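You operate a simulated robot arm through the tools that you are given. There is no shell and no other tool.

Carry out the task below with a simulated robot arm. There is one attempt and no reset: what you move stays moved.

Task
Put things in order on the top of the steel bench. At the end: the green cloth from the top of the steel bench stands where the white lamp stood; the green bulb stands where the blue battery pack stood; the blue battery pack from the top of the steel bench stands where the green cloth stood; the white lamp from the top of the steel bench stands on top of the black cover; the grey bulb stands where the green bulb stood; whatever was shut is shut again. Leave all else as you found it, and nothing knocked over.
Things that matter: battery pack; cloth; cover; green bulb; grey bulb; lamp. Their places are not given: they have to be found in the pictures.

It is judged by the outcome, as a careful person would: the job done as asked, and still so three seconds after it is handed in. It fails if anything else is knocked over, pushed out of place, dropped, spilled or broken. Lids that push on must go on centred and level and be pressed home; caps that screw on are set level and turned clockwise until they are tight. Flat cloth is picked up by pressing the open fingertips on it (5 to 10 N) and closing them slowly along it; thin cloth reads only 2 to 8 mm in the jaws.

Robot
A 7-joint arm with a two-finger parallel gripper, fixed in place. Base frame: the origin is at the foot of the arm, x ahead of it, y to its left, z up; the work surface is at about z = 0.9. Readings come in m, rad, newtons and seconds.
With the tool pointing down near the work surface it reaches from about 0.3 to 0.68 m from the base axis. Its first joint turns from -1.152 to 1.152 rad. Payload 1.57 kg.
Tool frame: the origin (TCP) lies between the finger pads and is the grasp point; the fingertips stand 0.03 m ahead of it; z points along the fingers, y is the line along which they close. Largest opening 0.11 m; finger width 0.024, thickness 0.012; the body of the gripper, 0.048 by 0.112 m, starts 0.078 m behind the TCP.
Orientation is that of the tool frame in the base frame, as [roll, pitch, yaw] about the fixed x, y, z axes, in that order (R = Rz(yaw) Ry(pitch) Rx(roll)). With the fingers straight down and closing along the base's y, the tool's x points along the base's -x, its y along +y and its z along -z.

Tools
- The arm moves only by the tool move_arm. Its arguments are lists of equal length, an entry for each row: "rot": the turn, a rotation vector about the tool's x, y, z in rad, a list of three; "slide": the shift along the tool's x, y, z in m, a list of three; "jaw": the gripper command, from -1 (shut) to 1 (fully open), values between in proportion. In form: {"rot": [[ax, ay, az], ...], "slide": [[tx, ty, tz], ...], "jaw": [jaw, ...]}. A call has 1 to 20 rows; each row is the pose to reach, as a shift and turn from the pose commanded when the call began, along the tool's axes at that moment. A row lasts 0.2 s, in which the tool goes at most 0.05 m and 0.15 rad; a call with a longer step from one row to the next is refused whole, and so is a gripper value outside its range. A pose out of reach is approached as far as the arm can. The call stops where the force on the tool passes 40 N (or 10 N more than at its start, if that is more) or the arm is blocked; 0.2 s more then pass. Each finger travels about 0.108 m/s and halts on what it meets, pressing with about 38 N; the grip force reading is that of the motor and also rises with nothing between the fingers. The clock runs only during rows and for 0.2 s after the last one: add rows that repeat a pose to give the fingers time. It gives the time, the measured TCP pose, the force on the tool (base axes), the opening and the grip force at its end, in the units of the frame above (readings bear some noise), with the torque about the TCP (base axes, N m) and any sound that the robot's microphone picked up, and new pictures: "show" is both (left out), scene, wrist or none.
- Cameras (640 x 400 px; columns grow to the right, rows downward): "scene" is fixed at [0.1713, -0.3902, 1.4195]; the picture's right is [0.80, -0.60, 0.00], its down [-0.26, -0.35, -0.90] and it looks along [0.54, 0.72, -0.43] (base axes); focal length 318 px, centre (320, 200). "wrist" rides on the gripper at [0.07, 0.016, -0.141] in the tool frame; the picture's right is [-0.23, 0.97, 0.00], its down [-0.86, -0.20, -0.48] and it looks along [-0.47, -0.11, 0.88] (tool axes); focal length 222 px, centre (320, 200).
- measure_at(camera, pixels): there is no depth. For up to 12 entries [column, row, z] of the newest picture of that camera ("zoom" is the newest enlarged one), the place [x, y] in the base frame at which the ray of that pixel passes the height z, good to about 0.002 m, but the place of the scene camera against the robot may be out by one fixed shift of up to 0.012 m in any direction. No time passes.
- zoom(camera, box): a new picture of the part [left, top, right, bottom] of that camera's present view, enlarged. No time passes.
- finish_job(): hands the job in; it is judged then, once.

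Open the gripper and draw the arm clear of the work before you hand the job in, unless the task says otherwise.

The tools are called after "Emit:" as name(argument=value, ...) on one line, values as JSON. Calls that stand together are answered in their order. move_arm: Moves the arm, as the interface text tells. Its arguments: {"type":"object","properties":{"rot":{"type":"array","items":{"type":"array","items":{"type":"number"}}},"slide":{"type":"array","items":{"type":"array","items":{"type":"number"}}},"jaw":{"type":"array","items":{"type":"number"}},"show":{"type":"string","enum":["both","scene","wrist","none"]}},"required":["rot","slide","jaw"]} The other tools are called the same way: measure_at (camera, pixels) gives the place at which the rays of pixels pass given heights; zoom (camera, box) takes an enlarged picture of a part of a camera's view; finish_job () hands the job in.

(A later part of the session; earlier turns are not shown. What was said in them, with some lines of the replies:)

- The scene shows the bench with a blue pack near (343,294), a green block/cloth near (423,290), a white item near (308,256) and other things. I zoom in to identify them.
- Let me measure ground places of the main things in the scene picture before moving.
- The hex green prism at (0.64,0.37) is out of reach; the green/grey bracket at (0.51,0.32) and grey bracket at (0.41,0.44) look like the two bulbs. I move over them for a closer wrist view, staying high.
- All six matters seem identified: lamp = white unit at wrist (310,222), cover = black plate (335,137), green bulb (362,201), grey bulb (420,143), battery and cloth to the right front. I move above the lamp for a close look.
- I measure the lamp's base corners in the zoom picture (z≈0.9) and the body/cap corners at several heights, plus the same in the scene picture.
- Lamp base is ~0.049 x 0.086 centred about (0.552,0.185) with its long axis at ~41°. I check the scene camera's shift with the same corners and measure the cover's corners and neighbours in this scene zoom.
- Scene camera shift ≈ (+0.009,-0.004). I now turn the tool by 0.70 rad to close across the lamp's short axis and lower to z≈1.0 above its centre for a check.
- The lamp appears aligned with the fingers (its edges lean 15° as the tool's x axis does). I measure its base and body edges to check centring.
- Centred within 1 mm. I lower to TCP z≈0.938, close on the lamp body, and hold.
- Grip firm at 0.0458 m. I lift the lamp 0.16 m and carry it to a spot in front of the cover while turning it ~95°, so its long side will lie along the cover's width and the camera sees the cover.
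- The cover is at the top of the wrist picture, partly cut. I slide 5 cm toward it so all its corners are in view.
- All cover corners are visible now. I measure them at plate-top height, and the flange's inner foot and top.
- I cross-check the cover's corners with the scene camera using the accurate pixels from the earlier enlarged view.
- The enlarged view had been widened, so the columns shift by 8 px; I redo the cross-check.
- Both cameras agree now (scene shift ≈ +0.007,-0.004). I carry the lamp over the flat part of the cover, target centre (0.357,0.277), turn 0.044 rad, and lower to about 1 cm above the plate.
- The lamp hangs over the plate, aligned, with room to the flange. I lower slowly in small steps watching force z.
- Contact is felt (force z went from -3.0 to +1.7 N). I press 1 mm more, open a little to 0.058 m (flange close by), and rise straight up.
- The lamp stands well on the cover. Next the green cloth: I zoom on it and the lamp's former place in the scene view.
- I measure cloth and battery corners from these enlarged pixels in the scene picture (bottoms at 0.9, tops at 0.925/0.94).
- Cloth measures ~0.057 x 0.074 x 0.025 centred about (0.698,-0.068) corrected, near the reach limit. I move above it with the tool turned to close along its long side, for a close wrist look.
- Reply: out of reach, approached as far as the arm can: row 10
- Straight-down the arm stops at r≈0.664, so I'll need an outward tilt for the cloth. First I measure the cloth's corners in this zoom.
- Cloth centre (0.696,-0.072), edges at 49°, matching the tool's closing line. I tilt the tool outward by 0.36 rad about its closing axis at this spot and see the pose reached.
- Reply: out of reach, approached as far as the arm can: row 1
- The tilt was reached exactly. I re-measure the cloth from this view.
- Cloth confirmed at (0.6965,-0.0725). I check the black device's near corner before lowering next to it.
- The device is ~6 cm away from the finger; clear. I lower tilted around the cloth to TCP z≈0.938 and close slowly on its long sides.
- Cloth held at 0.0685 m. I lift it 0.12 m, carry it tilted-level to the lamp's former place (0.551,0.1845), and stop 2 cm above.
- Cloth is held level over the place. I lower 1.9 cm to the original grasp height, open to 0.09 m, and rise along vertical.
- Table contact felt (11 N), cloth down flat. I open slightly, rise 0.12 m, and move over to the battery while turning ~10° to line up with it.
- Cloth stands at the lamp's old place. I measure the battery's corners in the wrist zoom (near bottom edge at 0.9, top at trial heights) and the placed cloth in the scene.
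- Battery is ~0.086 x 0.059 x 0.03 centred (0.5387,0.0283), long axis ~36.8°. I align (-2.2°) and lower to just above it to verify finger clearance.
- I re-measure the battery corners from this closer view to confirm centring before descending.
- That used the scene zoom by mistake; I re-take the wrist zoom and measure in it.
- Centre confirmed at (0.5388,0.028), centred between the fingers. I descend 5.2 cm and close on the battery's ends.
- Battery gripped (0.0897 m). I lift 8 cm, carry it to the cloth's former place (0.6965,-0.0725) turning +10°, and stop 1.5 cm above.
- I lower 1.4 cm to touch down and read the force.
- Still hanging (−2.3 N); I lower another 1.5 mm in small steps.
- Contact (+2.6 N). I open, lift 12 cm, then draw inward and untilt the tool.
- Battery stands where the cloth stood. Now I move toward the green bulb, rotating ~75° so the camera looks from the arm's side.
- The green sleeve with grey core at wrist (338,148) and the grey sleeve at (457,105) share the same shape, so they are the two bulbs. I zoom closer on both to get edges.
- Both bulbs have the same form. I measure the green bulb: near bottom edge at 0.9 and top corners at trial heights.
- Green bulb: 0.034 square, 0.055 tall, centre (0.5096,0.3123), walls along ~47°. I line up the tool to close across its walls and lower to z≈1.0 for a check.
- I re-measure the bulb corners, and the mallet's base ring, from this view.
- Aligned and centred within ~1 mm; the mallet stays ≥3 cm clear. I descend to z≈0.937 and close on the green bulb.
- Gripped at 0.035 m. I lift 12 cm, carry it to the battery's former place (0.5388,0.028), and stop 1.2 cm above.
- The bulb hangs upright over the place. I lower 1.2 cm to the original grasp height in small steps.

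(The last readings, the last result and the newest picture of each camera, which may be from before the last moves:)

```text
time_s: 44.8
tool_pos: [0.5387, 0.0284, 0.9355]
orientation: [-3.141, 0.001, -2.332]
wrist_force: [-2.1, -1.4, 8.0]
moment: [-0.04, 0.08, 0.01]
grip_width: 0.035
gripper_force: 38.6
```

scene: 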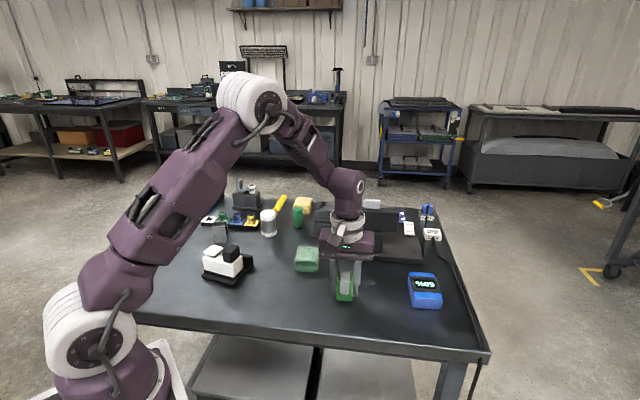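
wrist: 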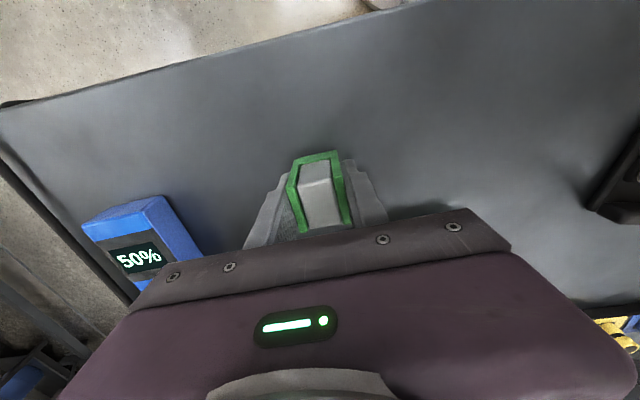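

Touchdown (8 N). I open, lift 16.5 cm, and travel to a viewpoint near the grey bulb.

Emit:
move_arm(rot=[[0, 0, 0], [0, 0, 0], [0, 0, 0], [0, 0, 0], [0, 0, 0], [0, 0, 0], [0, 0, 0], [0, 0, 0], [0, 0, 0], [0, 0, 0], [0, 0, 0], [0, 0, 0], [0, 0, 0], [0, 0, 0], [0, 0, 0], [0, 0, 0]], slide=[[0, 0, 0], [0, 0, 0], [0, 0, -0.04], [0, 0, -0.08], [0, 0, -0.12], [0, 0, -0.165], [-0.0184, 0.0389, -0.165], [-0.0368, 0.0777, -0.165], [-0.0552, 0.1166, -0.165], [-0.0736, 0.1554, -0.165], [-0.0919, 0.1943, -0.165], [-0.1103, 0.2331, -0.165], [-0.1287, 0.272, -0.165], [-0.1471, 0.3108, -0.165], [-0.1655, 0.3497, -0.165], [-0.1655, 0.3497, -0.165]], jaw=[0, 0.3, 0.3, 0.3, 1, 1, 1, 1, 1, 1, 1, 1, 1, 1, 1, 1])

Emit:
zoom(camera="scene", box=[300, 263, 396, 323])

Emit:
zoom(camera="wrist", box=[240, 50, 440, 200])

```text
time_s: 48.2
tool_pos: [0.3998, 0.3875, 1.1012]
orientation: [-3.141, -0.001, -2.333]
wrist_force: [0.0, -0.4, 0.3]
moment: [-0.03, -0.02, 0.03]
grip_width: 0.1097
gripper_force: 0.0
```

scene: 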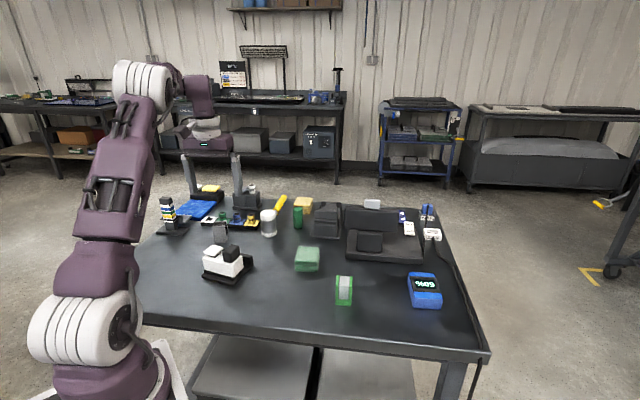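
wrist: 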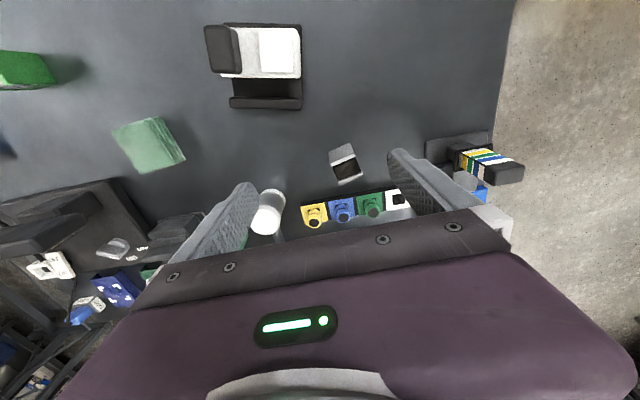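

```text
6.67 times, centred on (348, 293) of scene
```

zoom: 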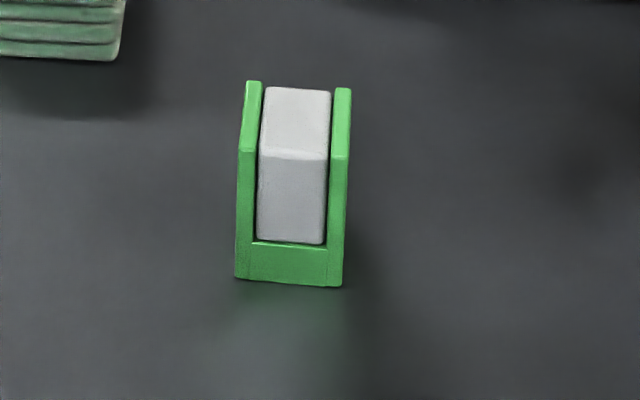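

```text
2.67 times, centred on (340, 125) of wrist
```

zoom: 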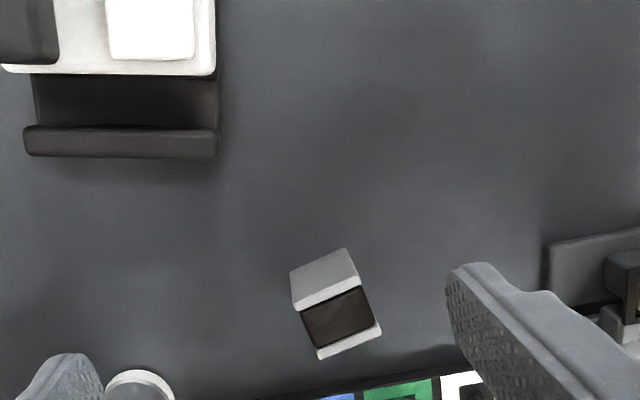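

Green bulb stands upright at the battery's place. I zoom on the grey bulb and measure it and the tray edge behind it.

Emit:
zoom(camera="wrist", box=[305, 135, 401, 195])

```text
6.67 times, centred on (353, 165) of wrist
```

zoom: 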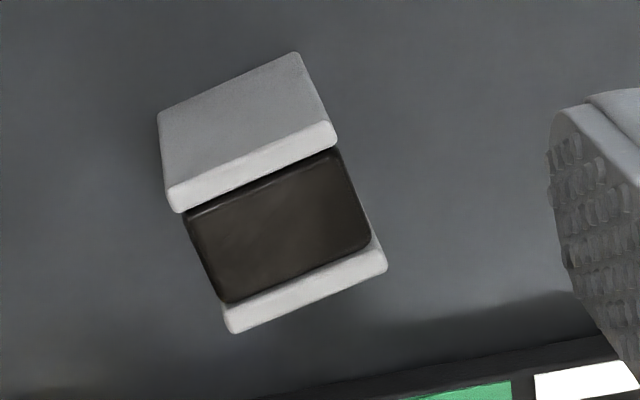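

I measure the grey bulb's top outer corners and its near bottom edge.

Emit:
measure_at(camera="zoom", pixels=[[158, 118, 0.9], [298, 53, 0.9], [167, 188, 0.955], [332, 121, 0.955], [388, 268, 0.955], [230, 333, 0.955], [300, 390, 0.92], [500, 350, 0.92], [167, 188, 0.96], [388, 268, 0.96]])

```text
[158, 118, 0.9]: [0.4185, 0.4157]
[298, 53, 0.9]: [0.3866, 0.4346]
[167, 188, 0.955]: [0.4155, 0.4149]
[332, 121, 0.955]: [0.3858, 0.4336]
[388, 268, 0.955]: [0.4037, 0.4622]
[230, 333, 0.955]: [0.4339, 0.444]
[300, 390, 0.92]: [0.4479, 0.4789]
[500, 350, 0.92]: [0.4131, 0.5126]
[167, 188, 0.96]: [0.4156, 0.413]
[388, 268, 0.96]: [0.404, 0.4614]
```

Grey bulb centre (0.4097,0.4387), walls along 148°, so I close along 58°: rotate the tool by −78° and come down to z≈1.0 with a 0.06 m opening for a check.

Emit:
move_arm(rot=[[0, 0, 0.137], [0, 0, 0.274], [0, 0, 0.411], [0, 0, 0.548], [0, 0, 0.685], [0, 0, 0.822], [0, 0, 0.959], [0, 0, 1.096], [0, 0, 1.233], [0, 0, 1.367], [0, 0, 1.367], [0, 0, 1.367], [0, 0, 1.367]], slide=[[-0.0043, 0.0027, 0], [-0.0085, 0.0054, 0], [-0.0128, 0.0081, 0], [-0.017, 0.0108, 0], [-0.0213, 0.0135, 0], [-0.0256, 0.0162, 0], [-0.0298, 0.0189, 0], [-0.0341, 0.0216, 0], [-0.0383, 0.0243, 0], [-0.0426, 0.027, 0], [-0.0426, 0.027, 0.04], [-0.0426, 0.027, 0.085], [-0.0426, 0.027, 0.085]], jaw=[1, 1, 1, 1, 1, 0.8, 0.6, 0.4, 0.2, 0.1, 0.1, 0.1, 0.1])

Emit:
zoom(camera="wrist", box=[240, 90, 400, 215])

```text
time_s: 51.0
tool_pos: [0.4098, 0.4388, 1.0155]
orientation: [3.141, -0.001, 2.585]
wrist_force: [-0.1, 0.7, -0.1]
moment: [-0.01, 0.02, -0.02]
grip_width: 0.0606
gripper_force: 0.0
```

scene: 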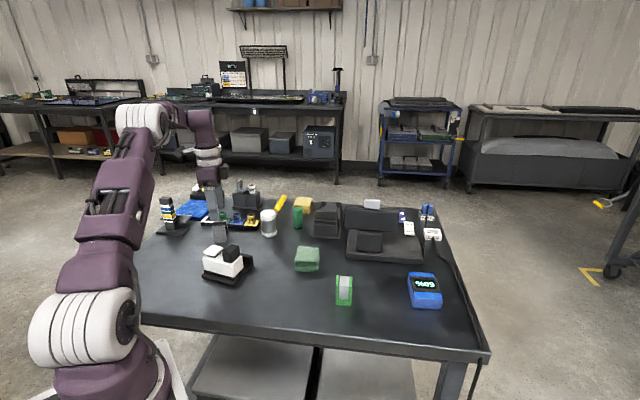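
wrist: 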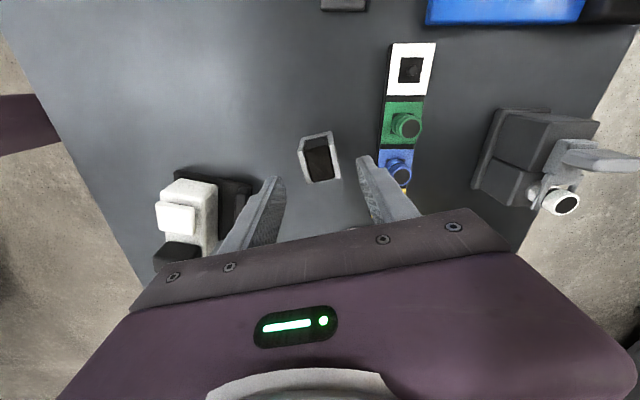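

```text
3.20 times, centred on (320, 152) of wrist
```

zoom: 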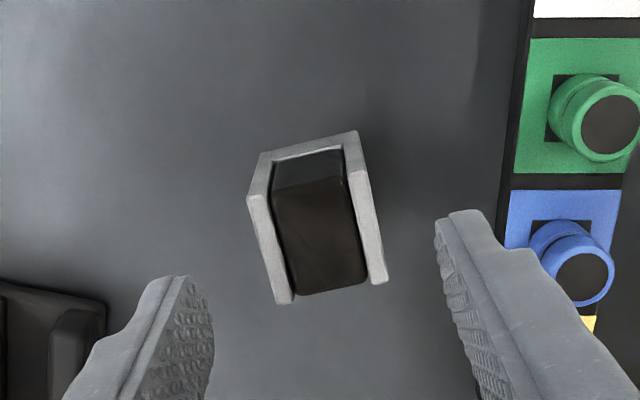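

I confirm the grey bulb's corners and the tray edge from here.

Emit:
measure_at(camera="zoom", pixels=[[262, 156, 0.9], [357, 131, 0.9], [248, 198, 0.955], [369, 168, 0.955], [388, 280, 0.955], [278, 304, 0.955], [503, 180, 0.9], [478, 390, 0.9]])

```text
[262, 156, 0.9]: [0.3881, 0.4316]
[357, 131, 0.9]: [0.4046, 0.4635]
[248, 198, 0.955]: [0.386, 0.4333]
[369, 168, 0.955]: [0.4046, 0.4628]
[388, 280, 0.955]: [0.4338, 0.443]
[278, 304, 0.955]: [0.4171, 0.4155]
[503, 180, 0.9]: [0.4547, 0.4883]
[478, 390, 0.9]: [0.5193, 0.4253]
```

Aligned and centred. I descend 7.8 cm and close on the grey bulb.

Emit:
move_arm(rot=[[0, 0, 0], [0, 0, 0], [0, 0, 0], [0, 0, 0], [0, 0, 0], [0, 0, 0]], slide=[[0, 0, 0.035], [0, 0, 0.065], [0, 0, 0.078], [0, 0, 0.078], [0, 0, 0.078], [0, 0, 0.078]], jaw=[0.1, 0.1, 0.1, -0.2, -0.5, -0.7])

Emit:
zoom(camera="scene", box=[180, 200, 260, 260])

```text
time_s: 52.4
tool_pos: [0.4118, 0.4391, 0.9358]
orientation: [3.141, 0.001, 2.585]
wrist_force: [0.9, 0.9, -0.9]
moment: [-0.04, 0.02, -0.02]
grip_width: 0.0351
gripper_force: 37.6
```

scene: 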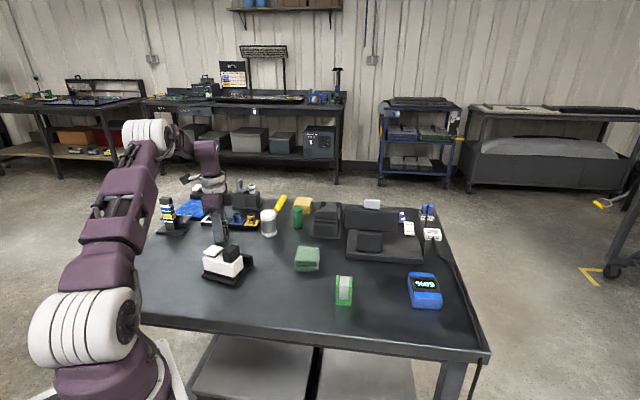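
wrist: 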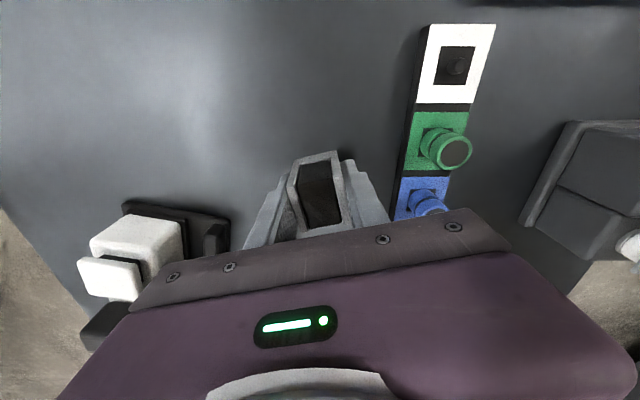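

```text
6.67 times, centred on (220, 230) of scene
```

zoom: 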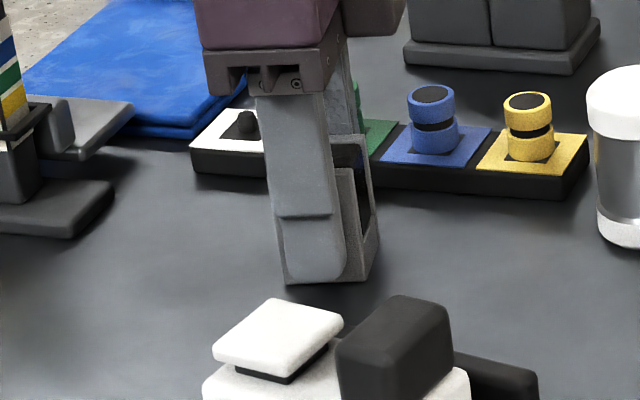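

Gripped at 0.0351 m. I lift 14 cm, carry to the green bulb's former place (0.510,0.3115) turning back +78° (same orientation as the green one had, fingers clear of the mallet), stopping 1.2 cm above.

Emit:
move_arm(rot=[[0, 0, 0], [0, 0, 0], [0, 0, 0], [0, 0, 0], [0, 0, -0.137], [0, 0, -0.274], [0, 0, -0.411], [0, 0, -0.548], [0, 0, -0.685], [0, 0, -0.822], [0, 0, -0.959], [0, 0, -1.096], [0, 0, -1.233], [0, 0, -1.367], [0, 0, -1.367], [0, 0, -1.367], [0, 0, -1.367], [0, 0, -1.367]], slide=[[0, 0, -0.035], [0, 0, -0.07], [0, 0, -0.105], [0, 0, -0.14], [-0.0152, -0.0055, -0.14], [-0.0305, -0.011, -0.14], [-0.0457, -0.0164, -0.14], [-0.0609, -0.0219, -0.14], [-0.0762, -0.0274, -0.14], [-0.0914, -0.0329, -0.14], [-0.1066, -0.0384, -0.14], [-0.1218, -0.0438, -0.14], [-0.1371, -0.0493, -0.14], [-0.1523, -0.0548, -0.14], [-0.1523, -0.0548, -0.1], [-0.1523, -0.0548, -0.06], [-0.1523, -0.0548, -0.03], [-0.1523, -0.0548, -0.012]], jaw=[-0.7, -0.7, -0.7, -0.7, -0.7, -0.7, -0.7, -0.7, -0.7, -0.7, -0.7, -0.7, -0.7, -0.7, -0.7, -0.7, -0.7, -0.7])

Emit:
zoom(camera="scene", box=[230, 200, 310, 260])

```text
time_s: 56.2
tool_pos: [0.5113, 0.3107, 0.9495]
orientation: [-3.14, 0.0, -2.332]
wrist_force: [0.4, -0.6, 0.4]
moment: [0.02, 0.0, 0.02]
grip_width: 0.035
gripper_force: 38.4
```

scene: 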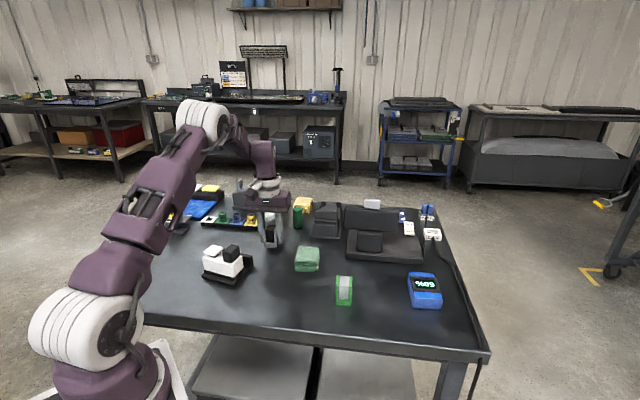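
wrist: 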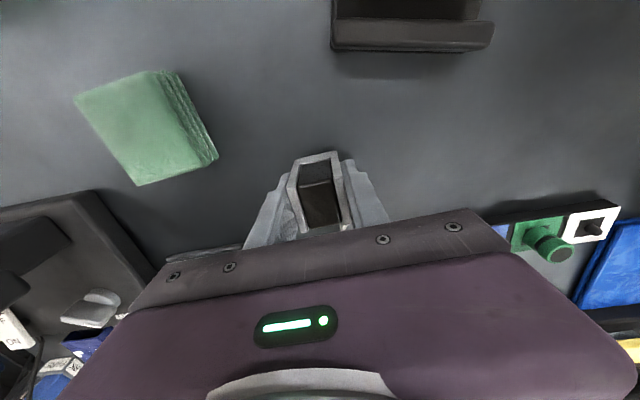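

```text
6.67 times, centred on (270, 230) of scene
```

zoom: 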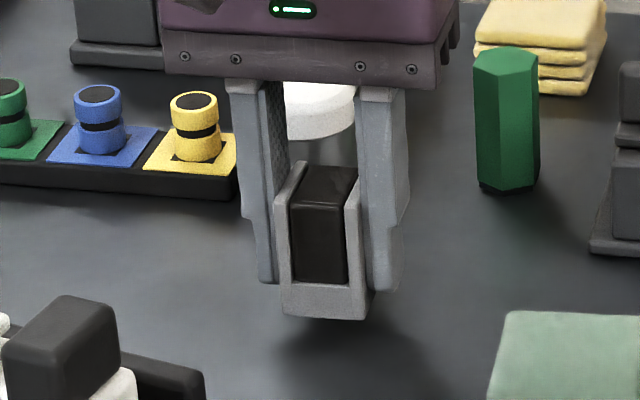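

The grey bulb hangs upright over the place. I lower to touch down in small steps.

Emit:
move_arm(rot=[[0, 0, 0], [0, 0, 0], [0, 0, 0]], slide=[[0, 0, 0.008], [0, 0, 0.012], [0, 0, 0.012]], jaw=[-0.7, -0.7, -0.7], show="none")

Emit:
move_arm(rot=[[0, 0, 0], [0, 0, 0]], slide=[[0, 0, 0.0006], [0, 0, 0.0006]], jaw=[-0.7, -0.7], show="none")

```text
time_s: 57.0
tool_pos: [0.5098, 0.3106, 0.9368]
orientation: [3.141, 0.0, -2.333]
wrist_force: [-2.3, -1.9, 11.0]
moment: [-0.09, 0.06, -0.01]
grip_width: 0.0349
gripper_force: 38.1
```

```text
time_s: 57.6
tool_pos: [0.5105, 0.3112, 0.9369]
orientation: [-3.142, 0.002, -2.332]
wrist_force: [-3.3, -3.8, 16.0]
moment: [-0.11, 0.08, 0.04]
grip_width: 0.0347
gripper_force: 38.3
```

Firm contact (16 N). I relieve 1 mm, open, and lift straight up, then withdraw clear to view everything.

Emit:
move_arm(rot=[[0, 0, 0], [0, 0, 0], [0, 0, 0], [0, 0, 0], [0, 0, 0], [0, 0, 0], [0, 0, 0], [0, 0, 0], [0, 0, 0], [0, 0, 0], [0, 0, 0], [0, 0, 0]], slide=[[0, 0, -0.001], [0, 0, -0.001], [0, 0, -0.001], [0, 0, -0.03], [0, 0, -0.07], [0, 0, -0.11], [0, 0, -0.15], [0, 0, -0.19], [0.03, 0, -0.22], [0.07, 0, -0.24], [0.11, 0, -0.25], [0.11, 0, -0.25]], jaw=[-0.1, 0.2, 0.3, 0.3, 0.3, 0.5, 0.7, 1, 1, 1, 1, 1])

Emit:
zoom(camera="scene", box=[190, 195, 350, 295])

Emit:
zoom(camera="scene", box=[300, 220, 460, 320])

Emit:
zoom(camera="wrist", box=[100, 0, 540, 250])

```text
time_s: 60.2
tool_pos: [0.4353, 0.2329, 1.1866]
orientation: [3.141, 0.0, -2.335]
wrist_force: [0.2, 0.8, 0.4]
moment: [-0.01, -0.01, 0.0]
grip_width: 0.1102
gripper_force: 0.0
```

scene: 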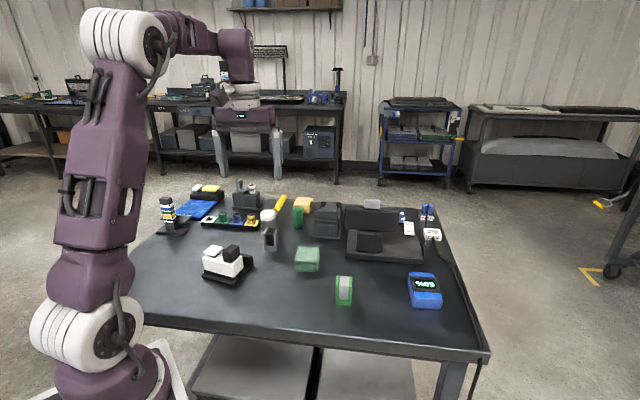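
wrist: 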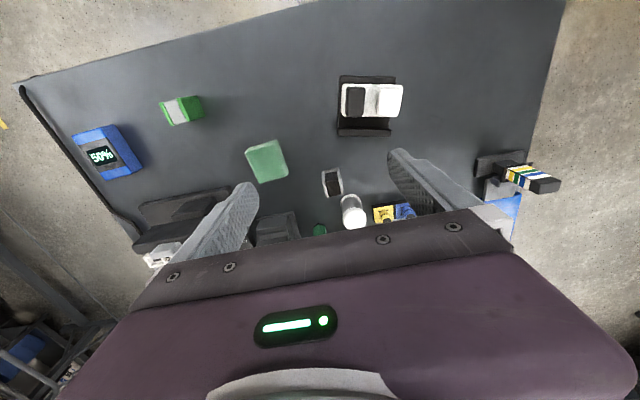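

```text
4.00 times, centred on (270, 245) of scene
```

zoom: 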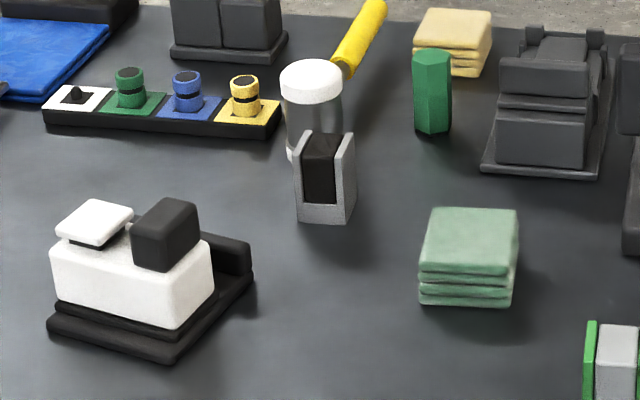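

```text
4.00 times, centred on (380, 270) of scene
```

zoom: 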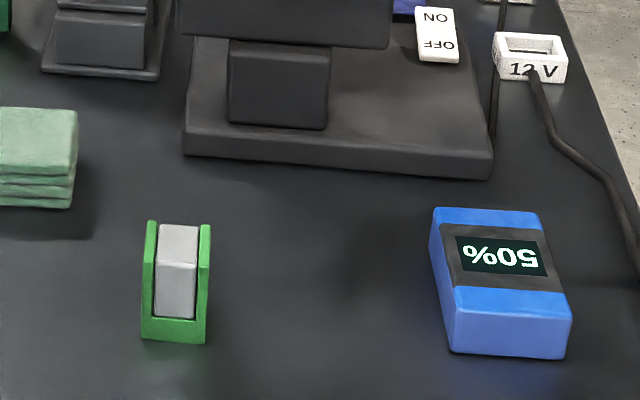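

```text
1.45 times, centred on (320, 125) of wrist
```

zoom: 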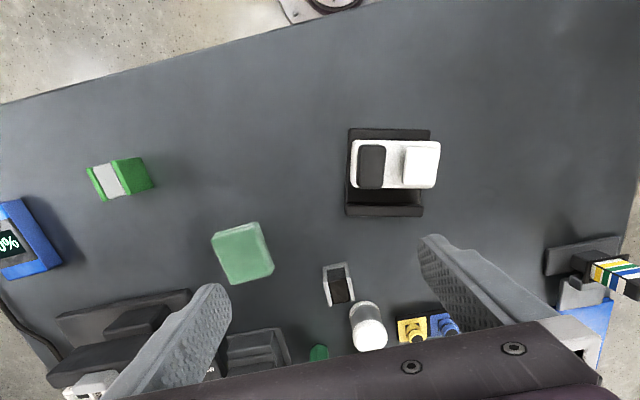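

All items stand in place and upright. I verify centres with the wrist zoom measurements before handing in.

Emit:
measure_at(camera="zoom", pixels=[[212, 238, 0.925], [258, 224, 0.925], [272, 266, 0.925], [226, 284, 0.925], [88, 170, 0.955], [113, 161, 0.955], [126, 191, 0.955], [103, 202, 0.955], [323, 268, 0.955], [350, 263, 0.955], [355, 300, 0.955], [329, 306, 0.955]])

```text
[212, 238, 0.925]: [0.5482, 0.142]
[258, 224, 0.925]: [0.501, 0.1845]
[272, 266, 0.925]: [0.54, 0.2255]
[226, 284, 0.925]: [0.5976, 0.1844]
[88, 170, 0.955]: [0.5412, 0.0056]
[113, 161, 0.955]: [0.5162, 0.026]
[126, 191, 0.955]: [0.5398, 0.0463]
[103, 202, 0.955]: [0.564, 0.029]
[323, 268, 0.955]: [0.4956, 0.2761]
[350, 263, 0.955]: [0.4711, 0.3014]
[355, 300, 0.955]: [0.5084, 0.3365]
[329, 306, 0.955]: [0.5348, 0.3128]
```

Cloth is at (0.547,0.184), green bulb at (0.540,0.027), grey bulb at (0.51,0.31), battery at the cloth's place and lamp on the cover; nothing else moved and nothing had been opened. The gripper is open and clear, so I hand in.

Emit:
finish_job()

```text
The job is handed in.
```

I've handed in the job with all five items moved. The last pictures show each one upright in its new place, with nothing knocked over or visibly out of place.

| Item | Where it stands now | How the position was checked |
|---|---|---|
| White lamp | On the flat part of the black cover, inside its edges | By eye in the scene picture |
| Green cloth | Where the lamp stood | Measured within about 4 mm |
| Blue battery pack | Where the cloth stood | By eye in the scene picture and from the arm's placing position |
| Green bulb | Where the battery pack stood | Measured within about 2 mm |
| Grey bulb | Where the green bulb stood | Far edge measured within about 2 mm |

- **Which objects I took as the bulbs:** I took the two matching U-shaped sleeves with a block inside as the green and grey bulbs. The scene also holds a green hexagonal block. I ruled it out because nothing grey matches it and it lies beyond the arm's straight-down reach.
- **Shut things:** I found nothing shut among the things I handled, so there was nothing to close again.
- **Arm:** The gripper was open and clear of the bench when I handed in.
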